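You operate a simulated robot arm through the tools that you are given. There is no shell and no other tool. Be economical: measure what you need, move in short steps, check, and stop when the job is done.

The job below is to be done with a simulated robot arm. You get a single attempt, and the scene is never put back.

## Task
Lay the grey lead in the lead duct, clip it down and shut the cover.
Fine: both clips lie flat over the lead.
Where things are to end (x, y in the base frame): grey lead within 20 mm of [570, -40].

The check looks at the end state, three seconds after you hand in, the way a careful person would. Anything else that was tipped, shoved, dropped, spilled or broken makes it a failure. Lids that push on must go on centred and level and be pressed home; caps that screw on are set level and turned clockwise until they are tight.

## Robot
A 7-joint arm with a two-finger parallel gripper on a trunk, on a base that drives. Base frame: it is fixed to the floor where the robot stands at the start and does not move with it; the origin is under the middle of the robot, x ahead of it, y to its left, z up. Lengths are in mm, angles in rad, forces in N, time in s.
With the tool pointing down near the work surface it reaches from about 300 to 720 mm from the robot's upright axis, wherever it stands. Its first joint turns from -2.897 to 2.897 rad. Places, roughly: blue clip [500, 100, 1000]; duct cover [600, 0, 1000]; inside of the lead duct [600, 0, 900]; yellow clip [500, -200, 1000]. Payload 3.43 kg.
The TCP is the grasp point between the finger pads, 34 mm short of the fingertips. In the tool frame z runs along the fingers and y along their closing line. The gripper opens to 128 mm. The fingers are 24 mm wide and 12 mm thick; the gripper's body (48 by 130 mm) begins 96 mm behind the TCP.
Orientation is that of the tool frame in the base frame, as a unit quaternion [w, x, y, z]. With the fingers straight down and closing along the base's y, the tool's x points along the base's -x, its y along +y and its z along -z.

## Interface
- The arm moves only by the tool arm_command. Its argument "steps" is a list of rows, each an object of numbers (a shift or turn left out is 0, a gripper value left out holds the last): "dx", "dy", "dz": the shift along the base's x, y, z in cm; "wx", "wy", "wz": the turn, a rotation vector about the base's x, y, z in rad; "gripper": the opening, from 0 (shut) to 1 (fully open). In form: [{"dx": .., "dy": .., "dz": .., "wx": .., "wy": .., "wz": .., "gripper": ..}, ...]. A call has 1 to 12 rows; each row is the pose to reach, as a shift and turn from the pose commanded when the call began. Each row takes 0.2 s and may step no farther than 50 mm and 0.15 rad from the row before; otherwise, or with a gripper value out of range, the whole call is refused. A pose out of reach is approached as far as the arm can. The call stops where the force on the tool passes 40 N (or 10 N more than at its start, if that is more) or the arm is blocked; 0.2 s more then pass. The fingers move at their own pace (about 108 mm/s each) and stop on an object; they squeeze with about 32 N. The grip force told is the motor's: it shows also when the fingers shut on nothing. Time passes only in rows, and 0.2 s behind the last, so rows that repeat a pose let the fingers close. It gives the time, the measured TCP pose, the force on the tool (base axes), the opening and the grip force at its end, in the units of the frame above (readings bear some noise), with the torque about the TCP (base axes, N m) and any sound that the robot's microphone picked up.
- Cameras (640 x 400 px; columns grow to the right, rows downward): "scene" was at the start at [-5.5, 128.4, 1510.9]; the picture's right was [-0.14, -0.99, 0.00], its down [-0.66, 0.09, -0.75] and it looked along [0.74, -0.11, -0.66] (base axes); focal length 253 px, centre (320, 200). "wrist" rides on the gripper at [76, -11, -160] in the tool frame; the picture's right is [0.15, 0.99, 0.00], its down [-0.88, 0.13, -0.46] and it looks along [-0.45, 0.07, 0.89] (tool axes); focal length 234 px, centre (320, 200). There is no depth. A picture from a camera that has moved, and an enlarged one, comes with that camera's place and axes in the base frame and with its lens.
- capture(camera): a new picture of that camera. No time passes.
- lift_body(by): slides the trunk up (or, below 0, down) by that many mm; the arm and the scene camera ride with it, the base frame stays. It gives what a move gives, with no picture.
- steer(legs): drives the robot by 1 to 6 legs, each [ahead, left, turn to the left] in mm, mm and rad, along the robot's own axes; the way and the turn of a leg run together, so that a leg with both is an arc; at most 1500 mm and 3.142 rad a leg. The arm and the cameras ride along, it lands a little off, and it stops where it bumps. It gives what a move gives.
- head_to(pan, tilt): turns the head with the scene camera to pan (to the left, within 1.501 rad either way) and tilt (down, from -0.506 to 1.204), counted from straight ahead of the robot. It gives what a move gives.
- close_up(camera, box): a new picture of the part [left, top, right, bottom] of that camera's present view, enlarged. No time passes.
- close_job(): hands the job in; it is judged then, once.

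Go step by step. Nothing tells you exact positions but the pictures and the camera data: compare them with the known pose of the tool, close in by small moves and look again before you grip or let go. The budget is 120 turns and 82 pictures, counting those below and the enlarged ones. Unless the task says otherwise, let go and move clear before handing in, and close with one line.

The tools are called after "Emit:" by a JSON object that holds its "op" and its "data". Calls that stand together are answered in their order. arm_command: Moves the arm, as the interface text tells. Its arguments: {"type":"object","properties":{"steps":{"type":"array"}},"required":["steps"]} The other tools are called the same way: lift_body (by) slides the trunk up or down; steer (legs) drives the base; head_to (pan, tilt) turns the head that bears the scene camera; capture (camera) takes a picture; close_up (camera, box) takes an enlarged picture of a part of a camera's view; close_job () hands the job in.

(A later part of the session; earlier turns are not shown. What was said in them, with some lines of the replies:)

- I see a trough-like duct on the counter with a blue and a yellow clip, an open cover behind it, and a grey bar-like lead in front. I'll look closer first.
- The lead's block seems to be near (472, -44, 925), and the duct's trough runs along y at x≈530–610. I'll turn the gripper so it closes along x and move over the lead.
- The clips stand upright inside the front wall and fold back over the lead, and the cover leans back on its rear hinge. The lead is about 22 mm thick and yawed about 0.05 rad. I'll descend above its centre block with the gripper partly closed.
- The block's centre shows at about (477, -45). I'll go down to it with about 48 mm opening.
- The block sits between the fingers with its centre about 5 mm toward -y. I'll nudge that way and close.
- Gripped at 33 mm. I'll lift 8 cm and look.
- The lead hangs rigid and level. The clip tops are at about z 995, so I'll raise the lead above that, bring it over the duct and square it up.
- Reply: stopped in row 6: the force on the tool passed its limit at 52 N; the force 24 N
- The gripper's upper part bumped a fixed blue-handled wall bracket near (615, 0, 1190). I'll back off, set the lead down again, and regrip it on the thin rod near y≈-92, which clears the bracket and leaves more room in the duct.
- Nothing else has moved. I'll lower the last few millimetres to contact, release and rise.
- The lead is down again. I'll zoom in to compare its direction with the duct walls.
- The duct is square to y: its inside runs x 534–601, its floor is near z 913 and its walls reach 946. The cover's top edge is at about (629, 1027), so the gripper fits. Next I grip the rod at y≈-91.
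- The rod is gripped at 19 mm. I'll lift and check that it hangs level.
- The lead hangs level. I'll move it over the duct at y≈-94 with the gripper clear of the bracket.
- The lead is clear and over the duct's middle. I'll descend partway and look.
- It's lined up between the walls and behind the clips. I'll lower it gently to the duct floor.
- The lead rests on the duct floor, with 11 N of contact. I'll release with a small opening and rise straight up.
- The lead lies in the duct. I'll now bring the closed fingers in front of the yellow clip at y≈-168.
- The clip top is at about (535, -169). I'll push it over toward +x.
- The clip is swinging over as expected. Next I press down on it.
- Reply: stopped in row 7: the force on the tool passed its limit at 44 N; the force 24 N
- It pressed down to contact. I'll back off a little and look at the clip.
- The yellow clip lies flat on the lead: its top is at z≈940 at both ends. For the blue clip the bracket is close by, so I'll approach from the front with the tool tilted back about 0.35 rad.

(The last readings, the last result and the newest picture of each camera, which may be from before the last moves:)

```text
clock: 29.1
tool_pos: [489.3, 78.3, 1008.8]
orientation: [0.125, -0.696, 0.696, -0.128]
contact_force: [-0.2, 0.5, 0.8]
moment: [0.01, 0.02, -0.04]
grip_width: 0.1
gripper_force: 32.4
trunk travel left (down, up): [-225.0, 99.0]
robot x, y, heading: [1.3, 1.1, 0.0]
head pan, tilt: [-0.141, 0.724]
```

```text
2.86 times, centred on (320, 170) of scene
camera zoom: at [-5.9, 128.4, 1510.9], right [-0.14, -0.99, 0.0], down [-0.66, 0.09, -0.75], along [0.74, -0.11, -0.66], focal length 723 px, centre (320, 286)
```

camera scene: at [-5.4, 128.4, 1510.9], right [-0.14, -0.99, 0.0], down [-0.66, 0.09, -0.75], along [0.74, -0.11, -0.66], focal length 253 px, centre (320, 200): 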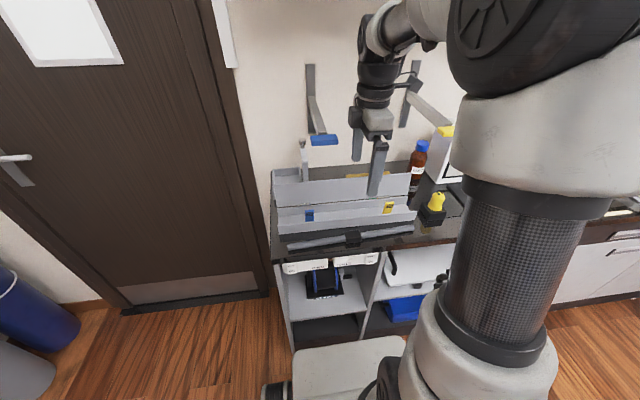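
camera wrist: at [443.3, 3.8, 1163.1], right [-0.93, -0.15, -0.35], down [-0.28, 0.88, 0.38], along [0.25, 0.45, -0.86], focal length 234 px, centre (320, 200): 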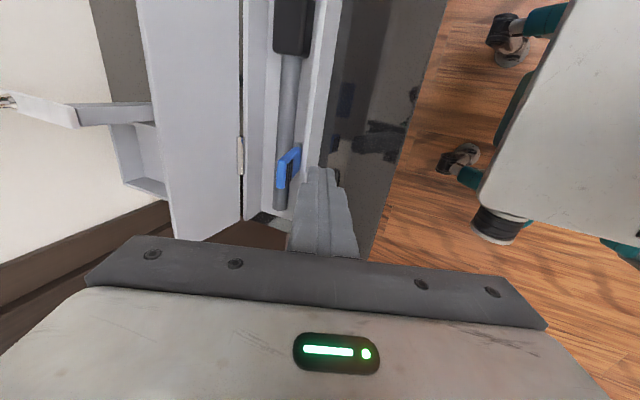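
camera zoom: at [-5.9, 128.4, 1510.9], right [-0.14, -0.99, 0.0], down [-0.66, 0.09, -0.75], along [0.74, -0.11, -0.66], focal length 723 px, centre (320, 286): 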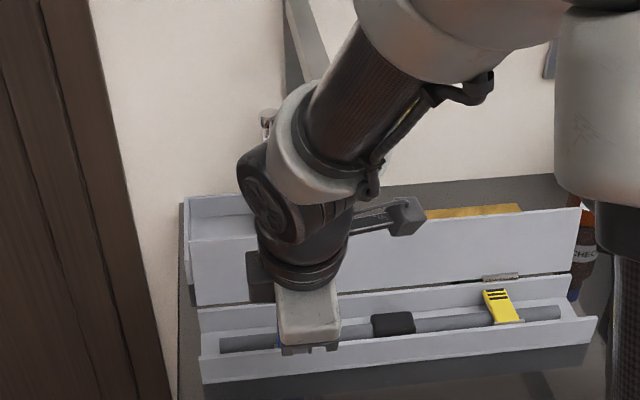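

Blue clip is right ahead at y≈76. I'll push it over toward +x.

Emit:
{"op": "arm_command", "data": {"steps": [{"dx": 1, "dy": -0.2}, {"dx": 2, "dy": -0.2}, {"dx": 3, "dy": -0.2}, {"dx": 4, "dy": -0.2}, {"dx": 5, "dy": -0.2}, {"dx": 6, "dy": -0.2}, {"dx": 6.8, "dy": -0.2}, {"dx": 6.8, "dy": -0.2}]}}

Emit:
{"op": "capture", "data": {"camera": "wrist"}}

Emit:
{"op": "close_up", "data": {"camera": "scene", "box": [240, 100, 400, 240]}}

```text
clock: 30.9
tool_pos: [558.8, 76.2, 1008.5]
orientation: [0.125, -0.695, 0.697, -0.128]
contact_force: [-0.2, 0.6, -0.1]
moment: [0.01, 0.0, -0.01]
grip_width: 0.0
gripper_force: 31.9
trunk travel left (down, up): [-225.0, 99.0]
robot x, y, heading: [-2.3, 2.6, 0.0]
head pan, tilt: [-0.141, 0.724]
```

```text
39 pictures are left
camera wrist: at [512.7, 1.2, 1162.8], right [-0.93, -0.15, -0.35], down [-0.28, 0.88, 0.38], along [0.25, 0.45, -0.86], focal length 234 px, centre (320, 200)
```

wrist: 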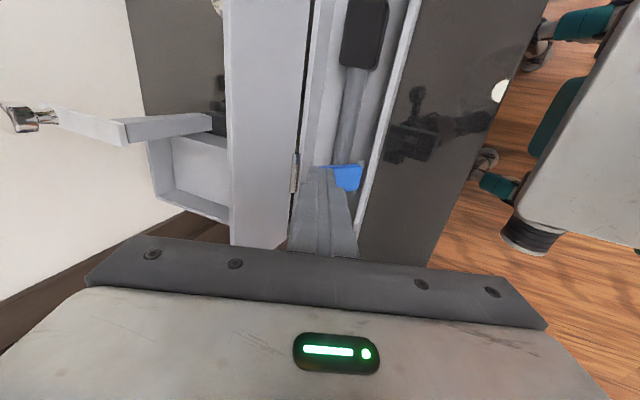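

```text
2.86 times, centred on (320, 170) of scene
camera zoom: at [-5.9, 128.4, 1510.9], right [-0.14, -0.99, 0.0], down [-0.66, 0.09, -0.75], along [0.74, -0.11, -0.66], focal length 723 px, centre (320, 286)
```

zoom: 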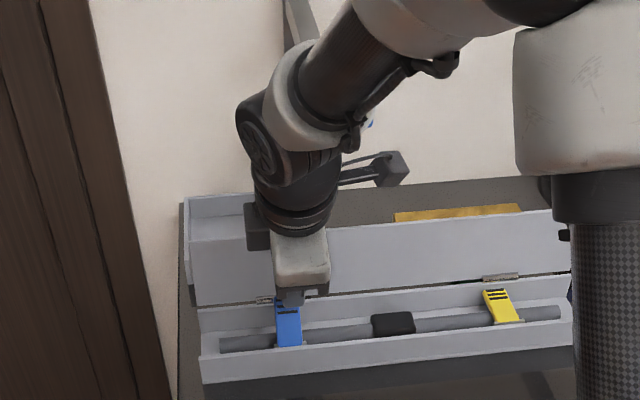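

It's folding over; pressing down now.

Emit:
{"op": "arm_command", "data": {"steps": [{"dx": 0.6, "dz": -0.7}, {"dx": 1, "dz": -1.4}, {"dx": 1, "dz": -2}, {"dx": 1, "dz": -2.6}, {"dx": 1, "dz": -3.2}, {"dx": 1, "dz": -3.8}, {"dx": 1, "dz": -4.2}, {"dx": 1, "dz": -4.6}, {"dx": 1, "dz": -5}]}}

Emit:
{"op": "capture", "data": {"camera": "wrist"}}

```text
clock: 32.8
tool_pos: [568.2, 76.2, 971.9]
orientation: [0.129, -0.695, 0.695, -0.132]
contact_force: [-16.9, -1.5, 23.1]
moment: [0.0, 0.5, 0.03]
grip_width: 0.0
gripper_force: 32.2
trunk travel left (down, up): [-225.0, 99.0]
robot x, y, heading: [-1.5, 2.0, 0.003]
head pan, tilt: [-0.141, 0.724]
stopped in row 9: the force on the tool passed its limit at 44 N (the readings are from after the stop); the commanded pose is now the measured one
```

```text
37 pictures are left
camera wrist: at [519.7, 1.2, 1125.0], right [-0.92, -0.15, -0.36], down [-0.29, 0.88, 0.37], along [0.26, 0.45, -0.85], focal length 234 px, centre (320, 200)
```

wrist: 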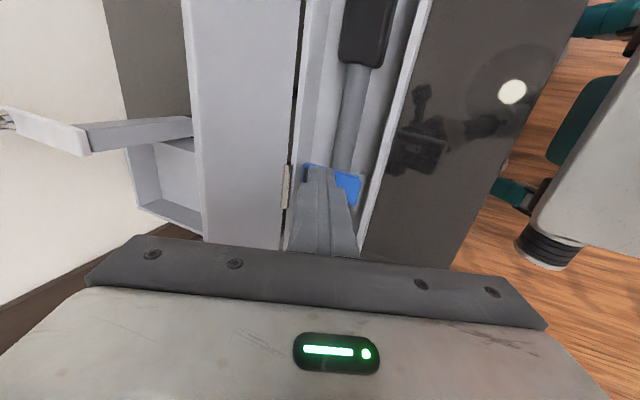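

Pressed to contact. I'll retreat up and back toward the robot, straighten the tool, and check both clips.

Emit:
{"op": "arm_command", "data": {"steps": [{"dx": -0.5, "dz": 2}, {"dx": -2, "dz": 5}, {"dx": -5, "dz": 7}, {"dx": -8, "dz": 8, "dy": -3, "wy": 0.1}, {"dx": -8, "dz": 8, "dy": -7, "wy": 0.2}, {"dx": -8, "dz": 9, "dy": -11, "wy": 0.3}, {"dx": -8, "dz": 10, "dy": -15, "wy": 0.37}, {"dx": -8, "dz": 10, "dy": -15, "wy": 0.37}]}}

Emit:
{"op": "close_up", "data": {"camera": "scene", "box": [265, 160, 435, 260]}}

Emit:
{"op": "capture", "data": {"camera": "wrist"}}

```text
clock: 34.6
tool_pos: [490.9, -75.4, 1068.4]
orientation: [-0.002, -0.707, 0.707, 0.0]
contact_force: [-0.4, -0.1, 0.3]
moment: [-0.02, 0.04, -0.05]
grip_width: 0.2
gripper_force: 32.4
trunk travel left (down, up): [-225.0, 99.0]
robot x, y, heading: [-1.9, 1.8, 0.001]
head pan, tilt: [-0.141, 0.724]
```

```text
3.76 times, centred on (350, 210) of scene
camera zoom: at [-6.1, 128.2, 1510.9], right [-0.14, -0.99, 0.0], down [-0.66, 0.09, -0.75], along [0.74, -0.11, -0.66], focal length 952 px, centre (207, 162)
```

zoom: 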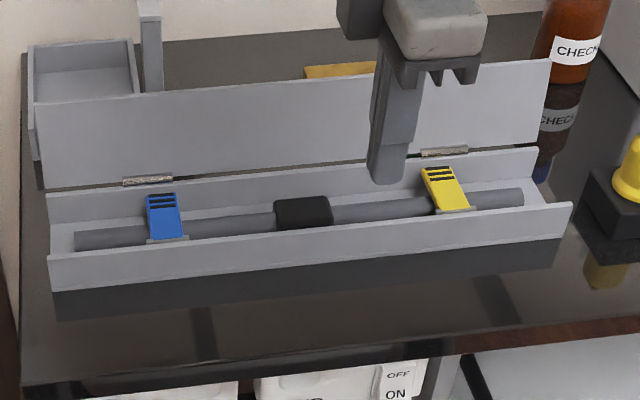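

```text
35 pictures are left
camera wrist: at [501.1, -149.5, 1229.0], right [-0.99, -0.15, 0.0], down [-0.13, 0.88, 0.45], along [-0.07, 0.45, -0.89], focal length 234 px, centre (320, 200)
```

wrist: 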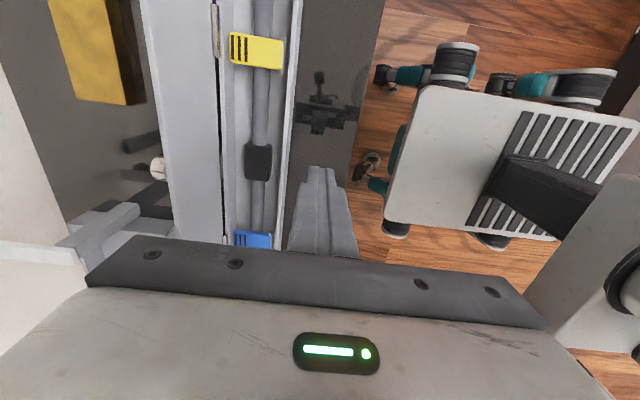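

Both clips appear folded flat. I'll confirm the blue one at higher zoom, along with the cover.

Emit:
{"op": "close_up", "data": {"camera": "scene", "box": [270, 195, 350, 245]}}

Emit:
{"op": "close_up", "data": {"camera": "wrist", "box": [120, 130, 320, 250]}}

Emit:
{"op": "close_up", "data": {"camera": "wrist", "box": [40, 0, 320, 150]}}

```text
8.00 times, centred on (310, 220) of scene
camera zoom: at [-6.1, 128.2, 1510.9], right [-0.14, -0.99, 0.0], down [-0.66, 0.09, -0.75], along [0.74, -0.11, -0.66], focal length 2023 px, centre (400, 40)
```

zoom: 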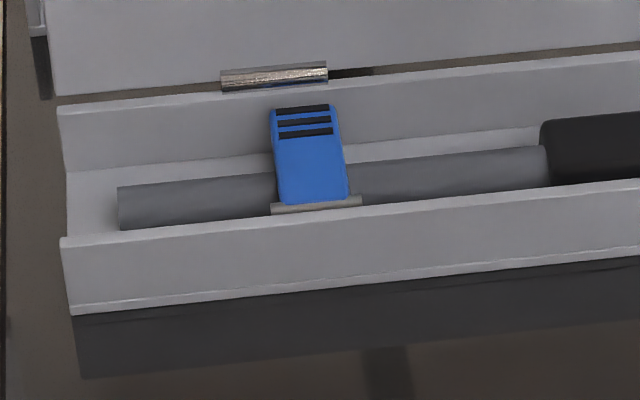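

```text
3.20 times, centred on (220, 190) of wrist
camera zoom: at [501.1, -149.5, 1229.0], right [-0.99, -0.15, 0.0], down [-0.13, 0.88, 0.45], along [-0.07, 0.45, -0.89], focal length 749 px, centre (640, 232)
```

zoom: 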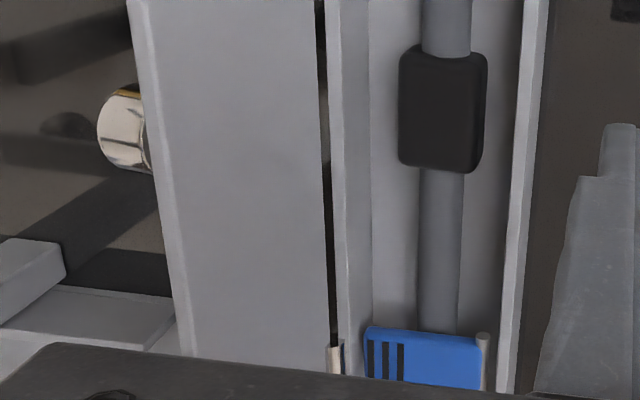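

```text
2.29 times, centred on (180, 75) of wrist
camera zoom: at [501.1, -149.5, 1229.0], right [-0.99, -0.15, 0.0], down [-0.13, 0.88, 0.45], along [-0.07, 0.45, -0.89], focal length 535 px, centre (640, 486)
```

zoom: 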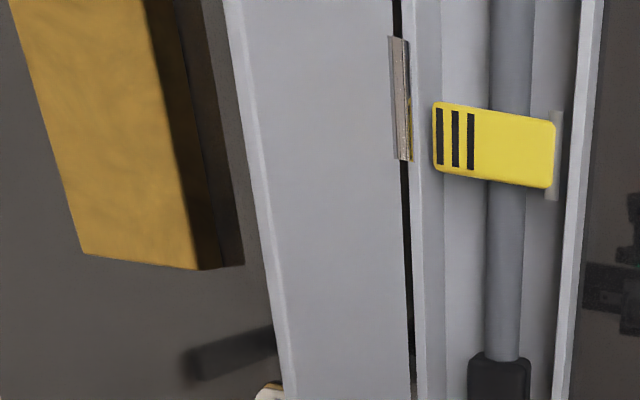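

Both clips lie flat. The cover's top edge is at about (629, 1027), and something chrome sits behind it near (661, -40), so I'll look behind the cover before pushing.

Emit:
{"op": "arm_command", "data": {"steps": [{"dx": 0, "dy": -3, "dz": 2}, {"dx": 2, "dy": -7, "dz": 4}, {"dx": 6, "dy": -9, "dz": 6}, {"dx": 10, "dy": -9, "dz": 7}, {"dx": 14, "dy": -9, "dz": 7}, {"dx": 15, "dy": -9, "dz": 7}]}}

Emit:
{"op": "capture", "data": {"camera": "wrist"}}

Emit:
{"op": "capture", "data": {"camera": "scene"}}

```text
clock: 36.0
tool_pos: [639.4, -164.2, 1138.3]
orientation: [-0.002, -0.707, 0.707, 0.001]
contact_force: [0.4, -0.6, 0.5]
moment: [-0.02, 0.01, 0.01]
grip_width: 0.0
gripper_force: 31.7
trunk travel left (down, up): [-225.0, 99.0]
robot x, y, heading: [-3.3, 2.2, 0.003]
head pan, tilt: [-0.141, 0.724]
```

```text
31 pictures are left
camera wrist: at [651.8, -239.2, 1298.0], right [-0.99, -0.15, 0.0], down [-0.13, 0.88, 0.45], along [-0.07, 0.45, -0.89], focal length 234 px, centre (320, 200)
```

wrist: 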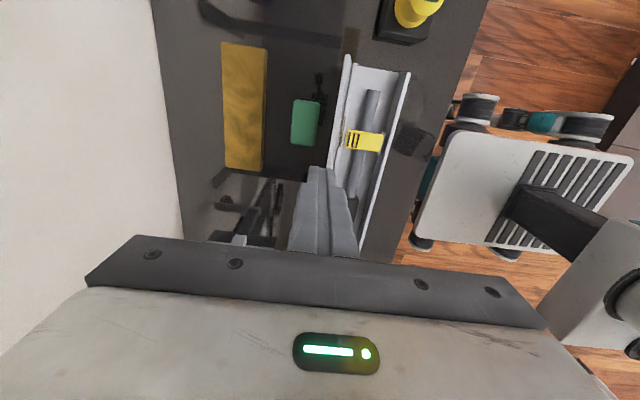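

```text
30 pictures are left
camera scene: at [-5.9, 128.3, 1510.9], right [-0.14, -0.99, 0.0], down [-0.66, 0.09, -0.75], along [0.74, -0.11, -0.66], focal length 253 px, centre (320, 200)
```

scene: 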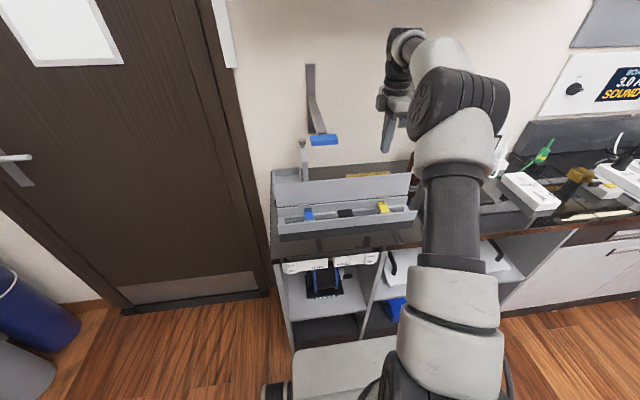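

Emit:
{"op": "close_up", "data": {"camera": "wrist", "box": [180, 30, 430, 250]}}

Emit:
{"op": "close_up", "data": {"camera": "scene", "box": [260, 50, 440, 220]}}

```text
1.82 times, centred on (305, 140) of wrist
camera zoom: at [651.8, -239.2, 1298.0], right [-0.99, -0.15, 0.0], down [-0.13, 0.88, 0.45], along [-0.07, 0.45, -0.89], focal length 426 px, centre (347, 309)
```

zoom: 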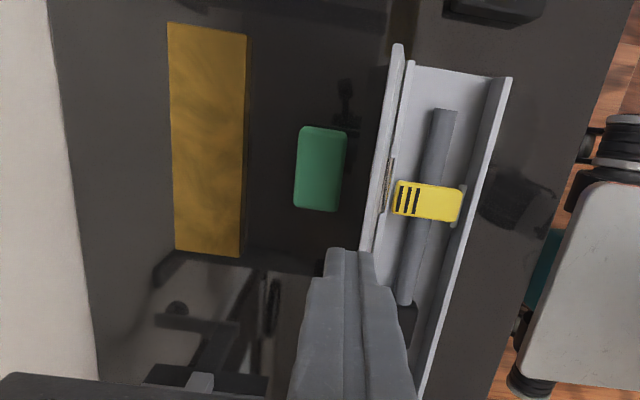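

```text
2.35 times, centred on (350, 135) of scene
camera zoom: at [-5.9, 128.3, 1510.9], right [-0.14, -0.99, 0.0], down [-0.66, 0.09, -0.75], along [0.74, -0.11, -0.66], focal length 595 px, centre (249, 353)
```

zoom: 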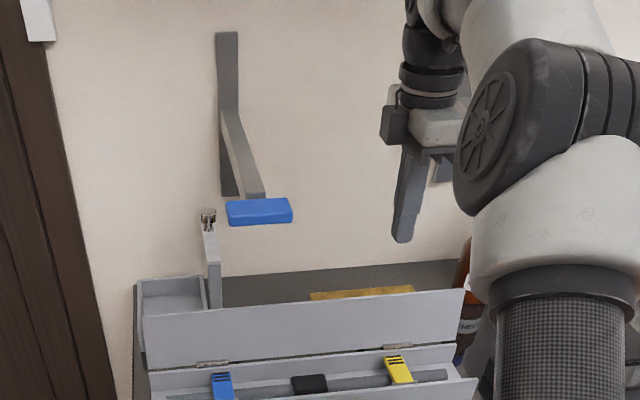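

The chrome object turns out to be the cover's own knob on its outer face, near (655, -45, 993). I'll put the closed fingers behind the cover at y≈-110, clear of both the knob and the bracket.

Emit:
{"op": "arm_command", "data": {"steps": [{"dx": 1.6, "dy": 3}, {"dx": 1.6, "dy": 5.4}, {"dx": 1.6, "dy": 5.4, "dz": -3}, {"dx": 1.6, "dy": 5.4, "dz": -6}, {"dx": 1.6, "dy": 5.4, "dz": -8}, {"dx": 1.6, "dy": 5.4, "dz": -10.4}, {"dx": 1.6, "dy": 5.4, "dz": -10.4}]}}

Emit:
{"op": "close_up", "data": {"camera": "wrist", "box": [200, 40, 440, 240]}}

Emit:
{"op": "close_up", "data": {"camera": "scene", "box": [265, 100, 435, 230]}}

```text
clock: 37.6
tool_pos: [656.2, -109.3, 1035.0]
orientation: [-0.002, -0.707, 0.707, 0.0]
contact_force: [-0.3, 0.1, -0.6]
moment: [0.0, -0.01, 0.01]
grip_width: 0.4
gripper_force: 32.0
trunk travel left (down, up): [-225.0, 99.0]
robot x, y, heading: [-1.0, 0.7, 0.002]
head pan, tilt: [-0.141, 0.724]
```

```text
2.00 times, centred on (320, 140) of wrist
camera zoom: at [667.6, -184.2, 1195.0], right [-0.99, -0.15, 0.0], down [-0.13, 0.88, 0.45], along [-0.07, 0.45, -0.89], focal length 468 px, centre (320, 320)
```

zoom: 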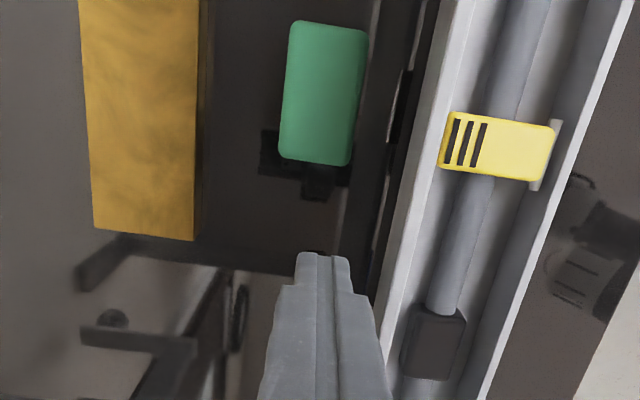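

```text
3.08 times, centred on (350, 165) of scene
camera zoom: at [-6.1, 128.4, 1510.9], right [-0.14, -0.99, 0.0], down [-0.66, 0.09, -0.75], along [0.74, -0.11, -0.66], focal length 778 px, centre (228, 308)
```

zoom: 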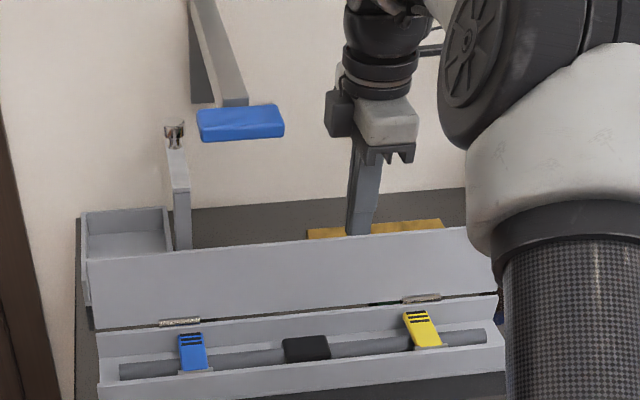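

The fingers are behind the cover. I'll push it toward -x.

Emit:
{"op": "arm_command", "data": {"steps": [{"dx": -1}, {"dx": -2}, {"dx": -3}, {"dx": -4}, {"dx": -5}, {"dx": -6}, {"dx": -7}, {"dx": -8}, {"dx": -8.6}, {"dx": -8.6}]}}

Emit:
{"op": "close_up", "data": {"camera": "scene", "box": [265, 100, 435, 230]}}

```text
clock: 39.8
tool_pos: [569.5, -108.9, 1035.1]
orientation: [0.002, 0.707, -0.707, 0.001]
contact_force: [0.0, 0.0, 0.0]
moment: [0.04, 0.01, -0.02]
grip_width: 0.0
gripper_force: 31.5
trunk travel left (down, up): [-225.0, 99.0]
robot x, y, heading: [-0.1, -1.2, -0.0]
head pan, tilt: [-0.141, 0.724]
```

```text
3.08 times, centred on (350, 165) of scene
camera zoom: at [-6.2, 128.4, 1510.9], right [-0.14, -0.99, 0.0], down [-0.66, 0.09, -0.75], along [0.74, -0.11, -0.66], focal length 778 px, centre (228, 308)
```

zoom: 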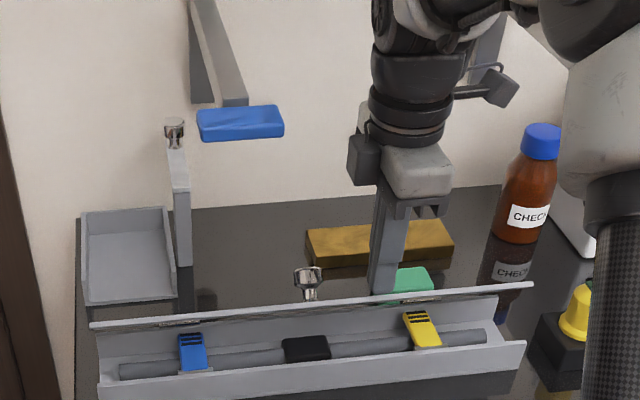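

The cover is about halfway over. I'll follow it down and press it onto the front wall.

Emit:
{"op": "arm_command", "data": {"steps": [{"dx": -0.5, "dz": -1.1}, {"dx": -1, "dz": -2.2}, {"dx": -1.3, "dz": -3.2}, {"dx": -1.5, "dz": -4.0}, {"dx": -1.5, "dz": -4.5}, {"dx": -1.5, "dz": -4.9}, {"dx": -1.5, "dz": -5.2}, {"dx": -1.5, "dz": -5.5}, {"dx": -1.5, "dz": -5.8}]}}

Emit:
{"op": "close_up", "data": {"camera": "scene", "box": [265, 130, 435, 260]}}

Emit:
{"op": "capture", "data": {"camera": "wrist"}}

```text
clock: 41.8
tool_pos: [554.9, -110.4, 982.3]
orientation: [0.001, -0.707, 0.708, -0.004]
contact_force: [-5.3, 0.1, 38.4]
moment: [0.4, 0.16, 0.23]
grip_width: 0.0
gripper_force: 32.2
trunk travel left (down, up): [-225.0, 99.0]
robot x, y, heading: [-0.4, -1.4, 0.001]
head pan, tilt: [-0.141, 0.724]
```

```text
3.08 times, centred on (350, 195) of scene
camera zoom: at [-9.4, 128.9, 1511.5], right [-0.14, -0.99, 0.0], down [-0.65, 0.09, -0.75], along [0.74, -0.11, -0.66], focal length 778 px, centre (228, 215)
```

zoom: 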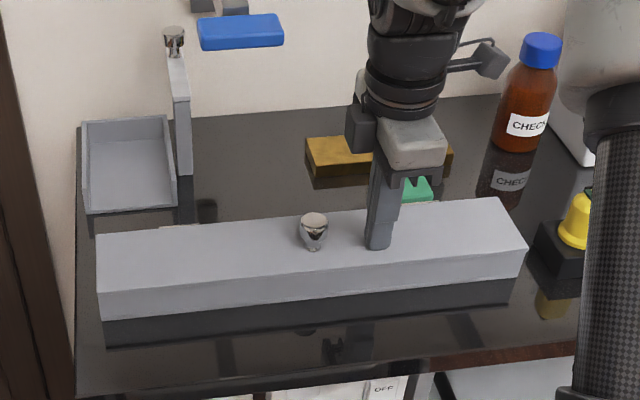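

```text
23 pictures are left
camera wrist: at [564.4, -184.1, 1141.9], right [-0.99, -0.15, -0.01], down [-0.13, 0.88, 0.45], along [-0.06, 0.45, -0.89], focal length 234 px, centre (320, 200)
```

wrist: 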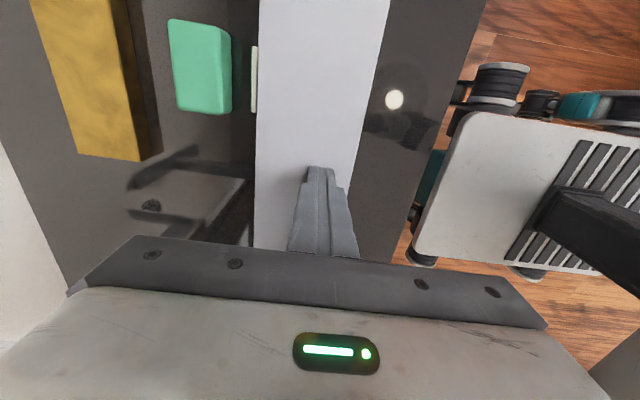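

The cover is shut under 38 N. I'll lift clear and verify it stays closed.

Emit:
{"op": "arm_command", "data": {"steps": [{"dz": 3}, {"dz": 7}, {"dz": 11, "dx": -3}, {"dz": 14, "dx": -7}, {"dz": 16, "dx": -11, "dy": -3}, {"dz": 18, "dx": -15, "dy": -6}, {"dz": 18, "dx": -15, "dy": -6}]}}

Emit:
{"op": "close_up", "data": {"camera": "scene", "box": [265, 130, 435, 260]}}

Emit:
{"op": "capture", "data": {"camera": "wrist"}}

```text
refused: row 5 steps farther than a row can; nothing moved
```

```text
3.08 times, centred on (350, 195) of scene
camera zoom: at [-9.4, 128.9, 1511.5], right [-0.14, -0.99, 0.0], down [-0.65, 0.09, -0.75], along [0.74, -0.11, -0.66], focal length 778 px, centre (228, 215)
```

zoom: 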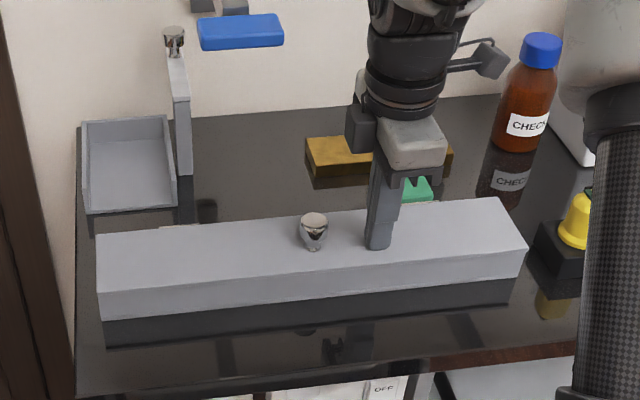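

```text
21 pictures are left
camera wrist: at [564.4, -184.1, 1141.9], right [-0.99, -0.15, -0.01], down [-0.13, 0.88, 0.45], along [-0.06, 0.45, -0.89], focal length 234 px, centre (320, 200)
```

wrist: 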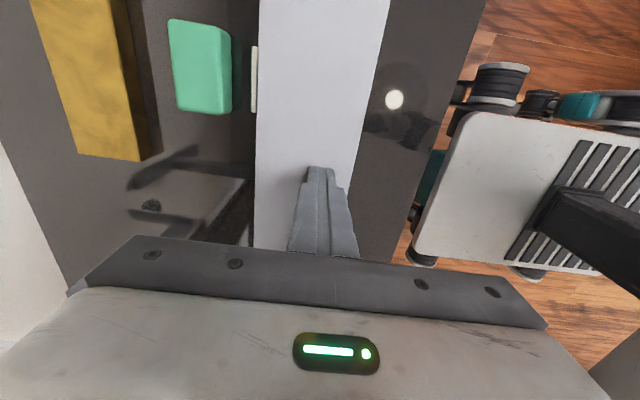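

The cover is still held shut because that retreat was refused for too large a step. I'll retry with smaller steps.

Emit:
{"op": "arm_command", "data": {"steps": [{"dz": 3}, {"dz": 6}, {"dz": 9, "dx": -2}, {"dz": 11, "dx": -5}, {"dz": 13, "dx": -8, "dy": -2}, {"dz": 15, "dx": -11, "dy": -4}, {"dz": 17, "dx": -14, "dy": -6}, {"dz": 17, "dx": -14, "dy": -6}]}}

Emit:
{"op": "close_up", "data": {"camera": "scene", "box": [265, 130, 435, 260]}}

Emit:
{"op": "capture", "data": {"camera": "wrist"}}

```text
clock: 43.6
tool_pos: [414.3, -169.1, 1146.4]
orientation: [-0.003, -0.707, 0.707, 0.0]
contact_force: [0.0, -0.5, -0.7]
moment: [-0.03, -0.01, -0.01]
grip_width: 0.0
gripper_force: 31.9
trunk travel left (down, up): [-225.0, 99.0]
robot x, y, heading: [3.0, 2.3, 0.001]
head pan, tilt: [-0.141, 0.724]
```

```text
3.08 times, centred on (350, 195) of scene
camera zoom: at [-6.3, 128.4, 1510.9], right [-0.14, -0.99, 0.0], down [-0.66, 0.09, -0.75], along [0.74, -0.11, -0.66], focal length 778 px, centre (228, 215)
```

zoom: 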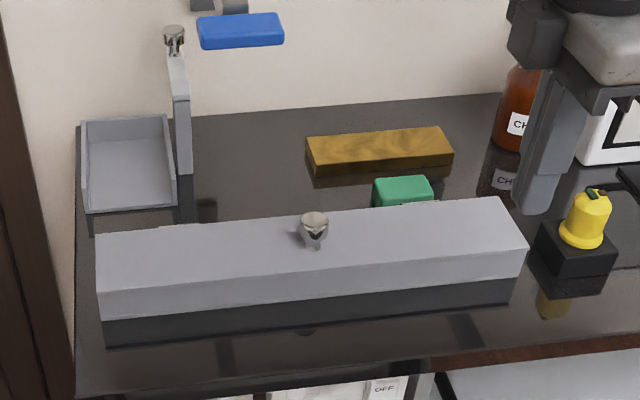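

```text
19 pictures are left
camera wrist: at [425.4, -243.5, 1306.1], right [-0.99, -0.15, 0.0], down [-0.13, 0.88, 0.45], along [-0.07, 0.45, -0.89], focal length 234 px, centre (320, 200)
```

wrist: 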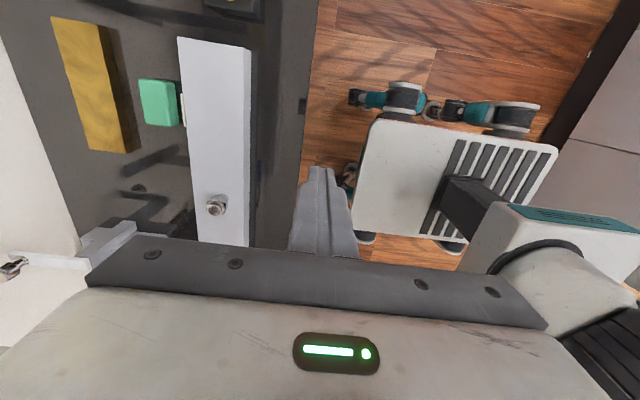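

The cover sits shut. One last zoom along its front edge to check for a gap.

Emit:
{"op": "close_up", "data": {"camera": "scene", "box": [270, 190, 420, 245]}}

```text
4.27 times, centred on (345, 218) of scene
camera zoom: at [-6.3, 128.4, 1510.9], right [-0.14, -0.99, 0.0], down [-0.66, 0.09, -0.75], along [0.74, -0.11, -0.66], focal length 1079 px, centre (213, 125)
```

zoom: 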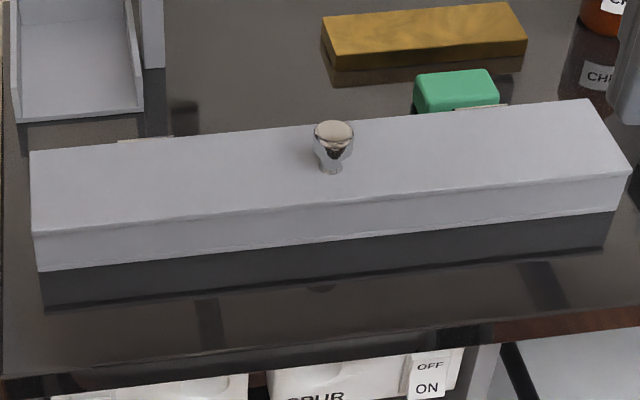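

The cover lies flush with no gap, nothing else has moved, and the arm is clear, so I'm handing in.

Emit:
{"op": "close_job", "data": {}}

```text
The job is handed in.
```

The grey lead is in the duct at about (570, -43), both clips are folded flat over it and the cover is shut; the gripper bumped the blue-handled wall bracket once on the way, and the bracket showed no change afterwards.
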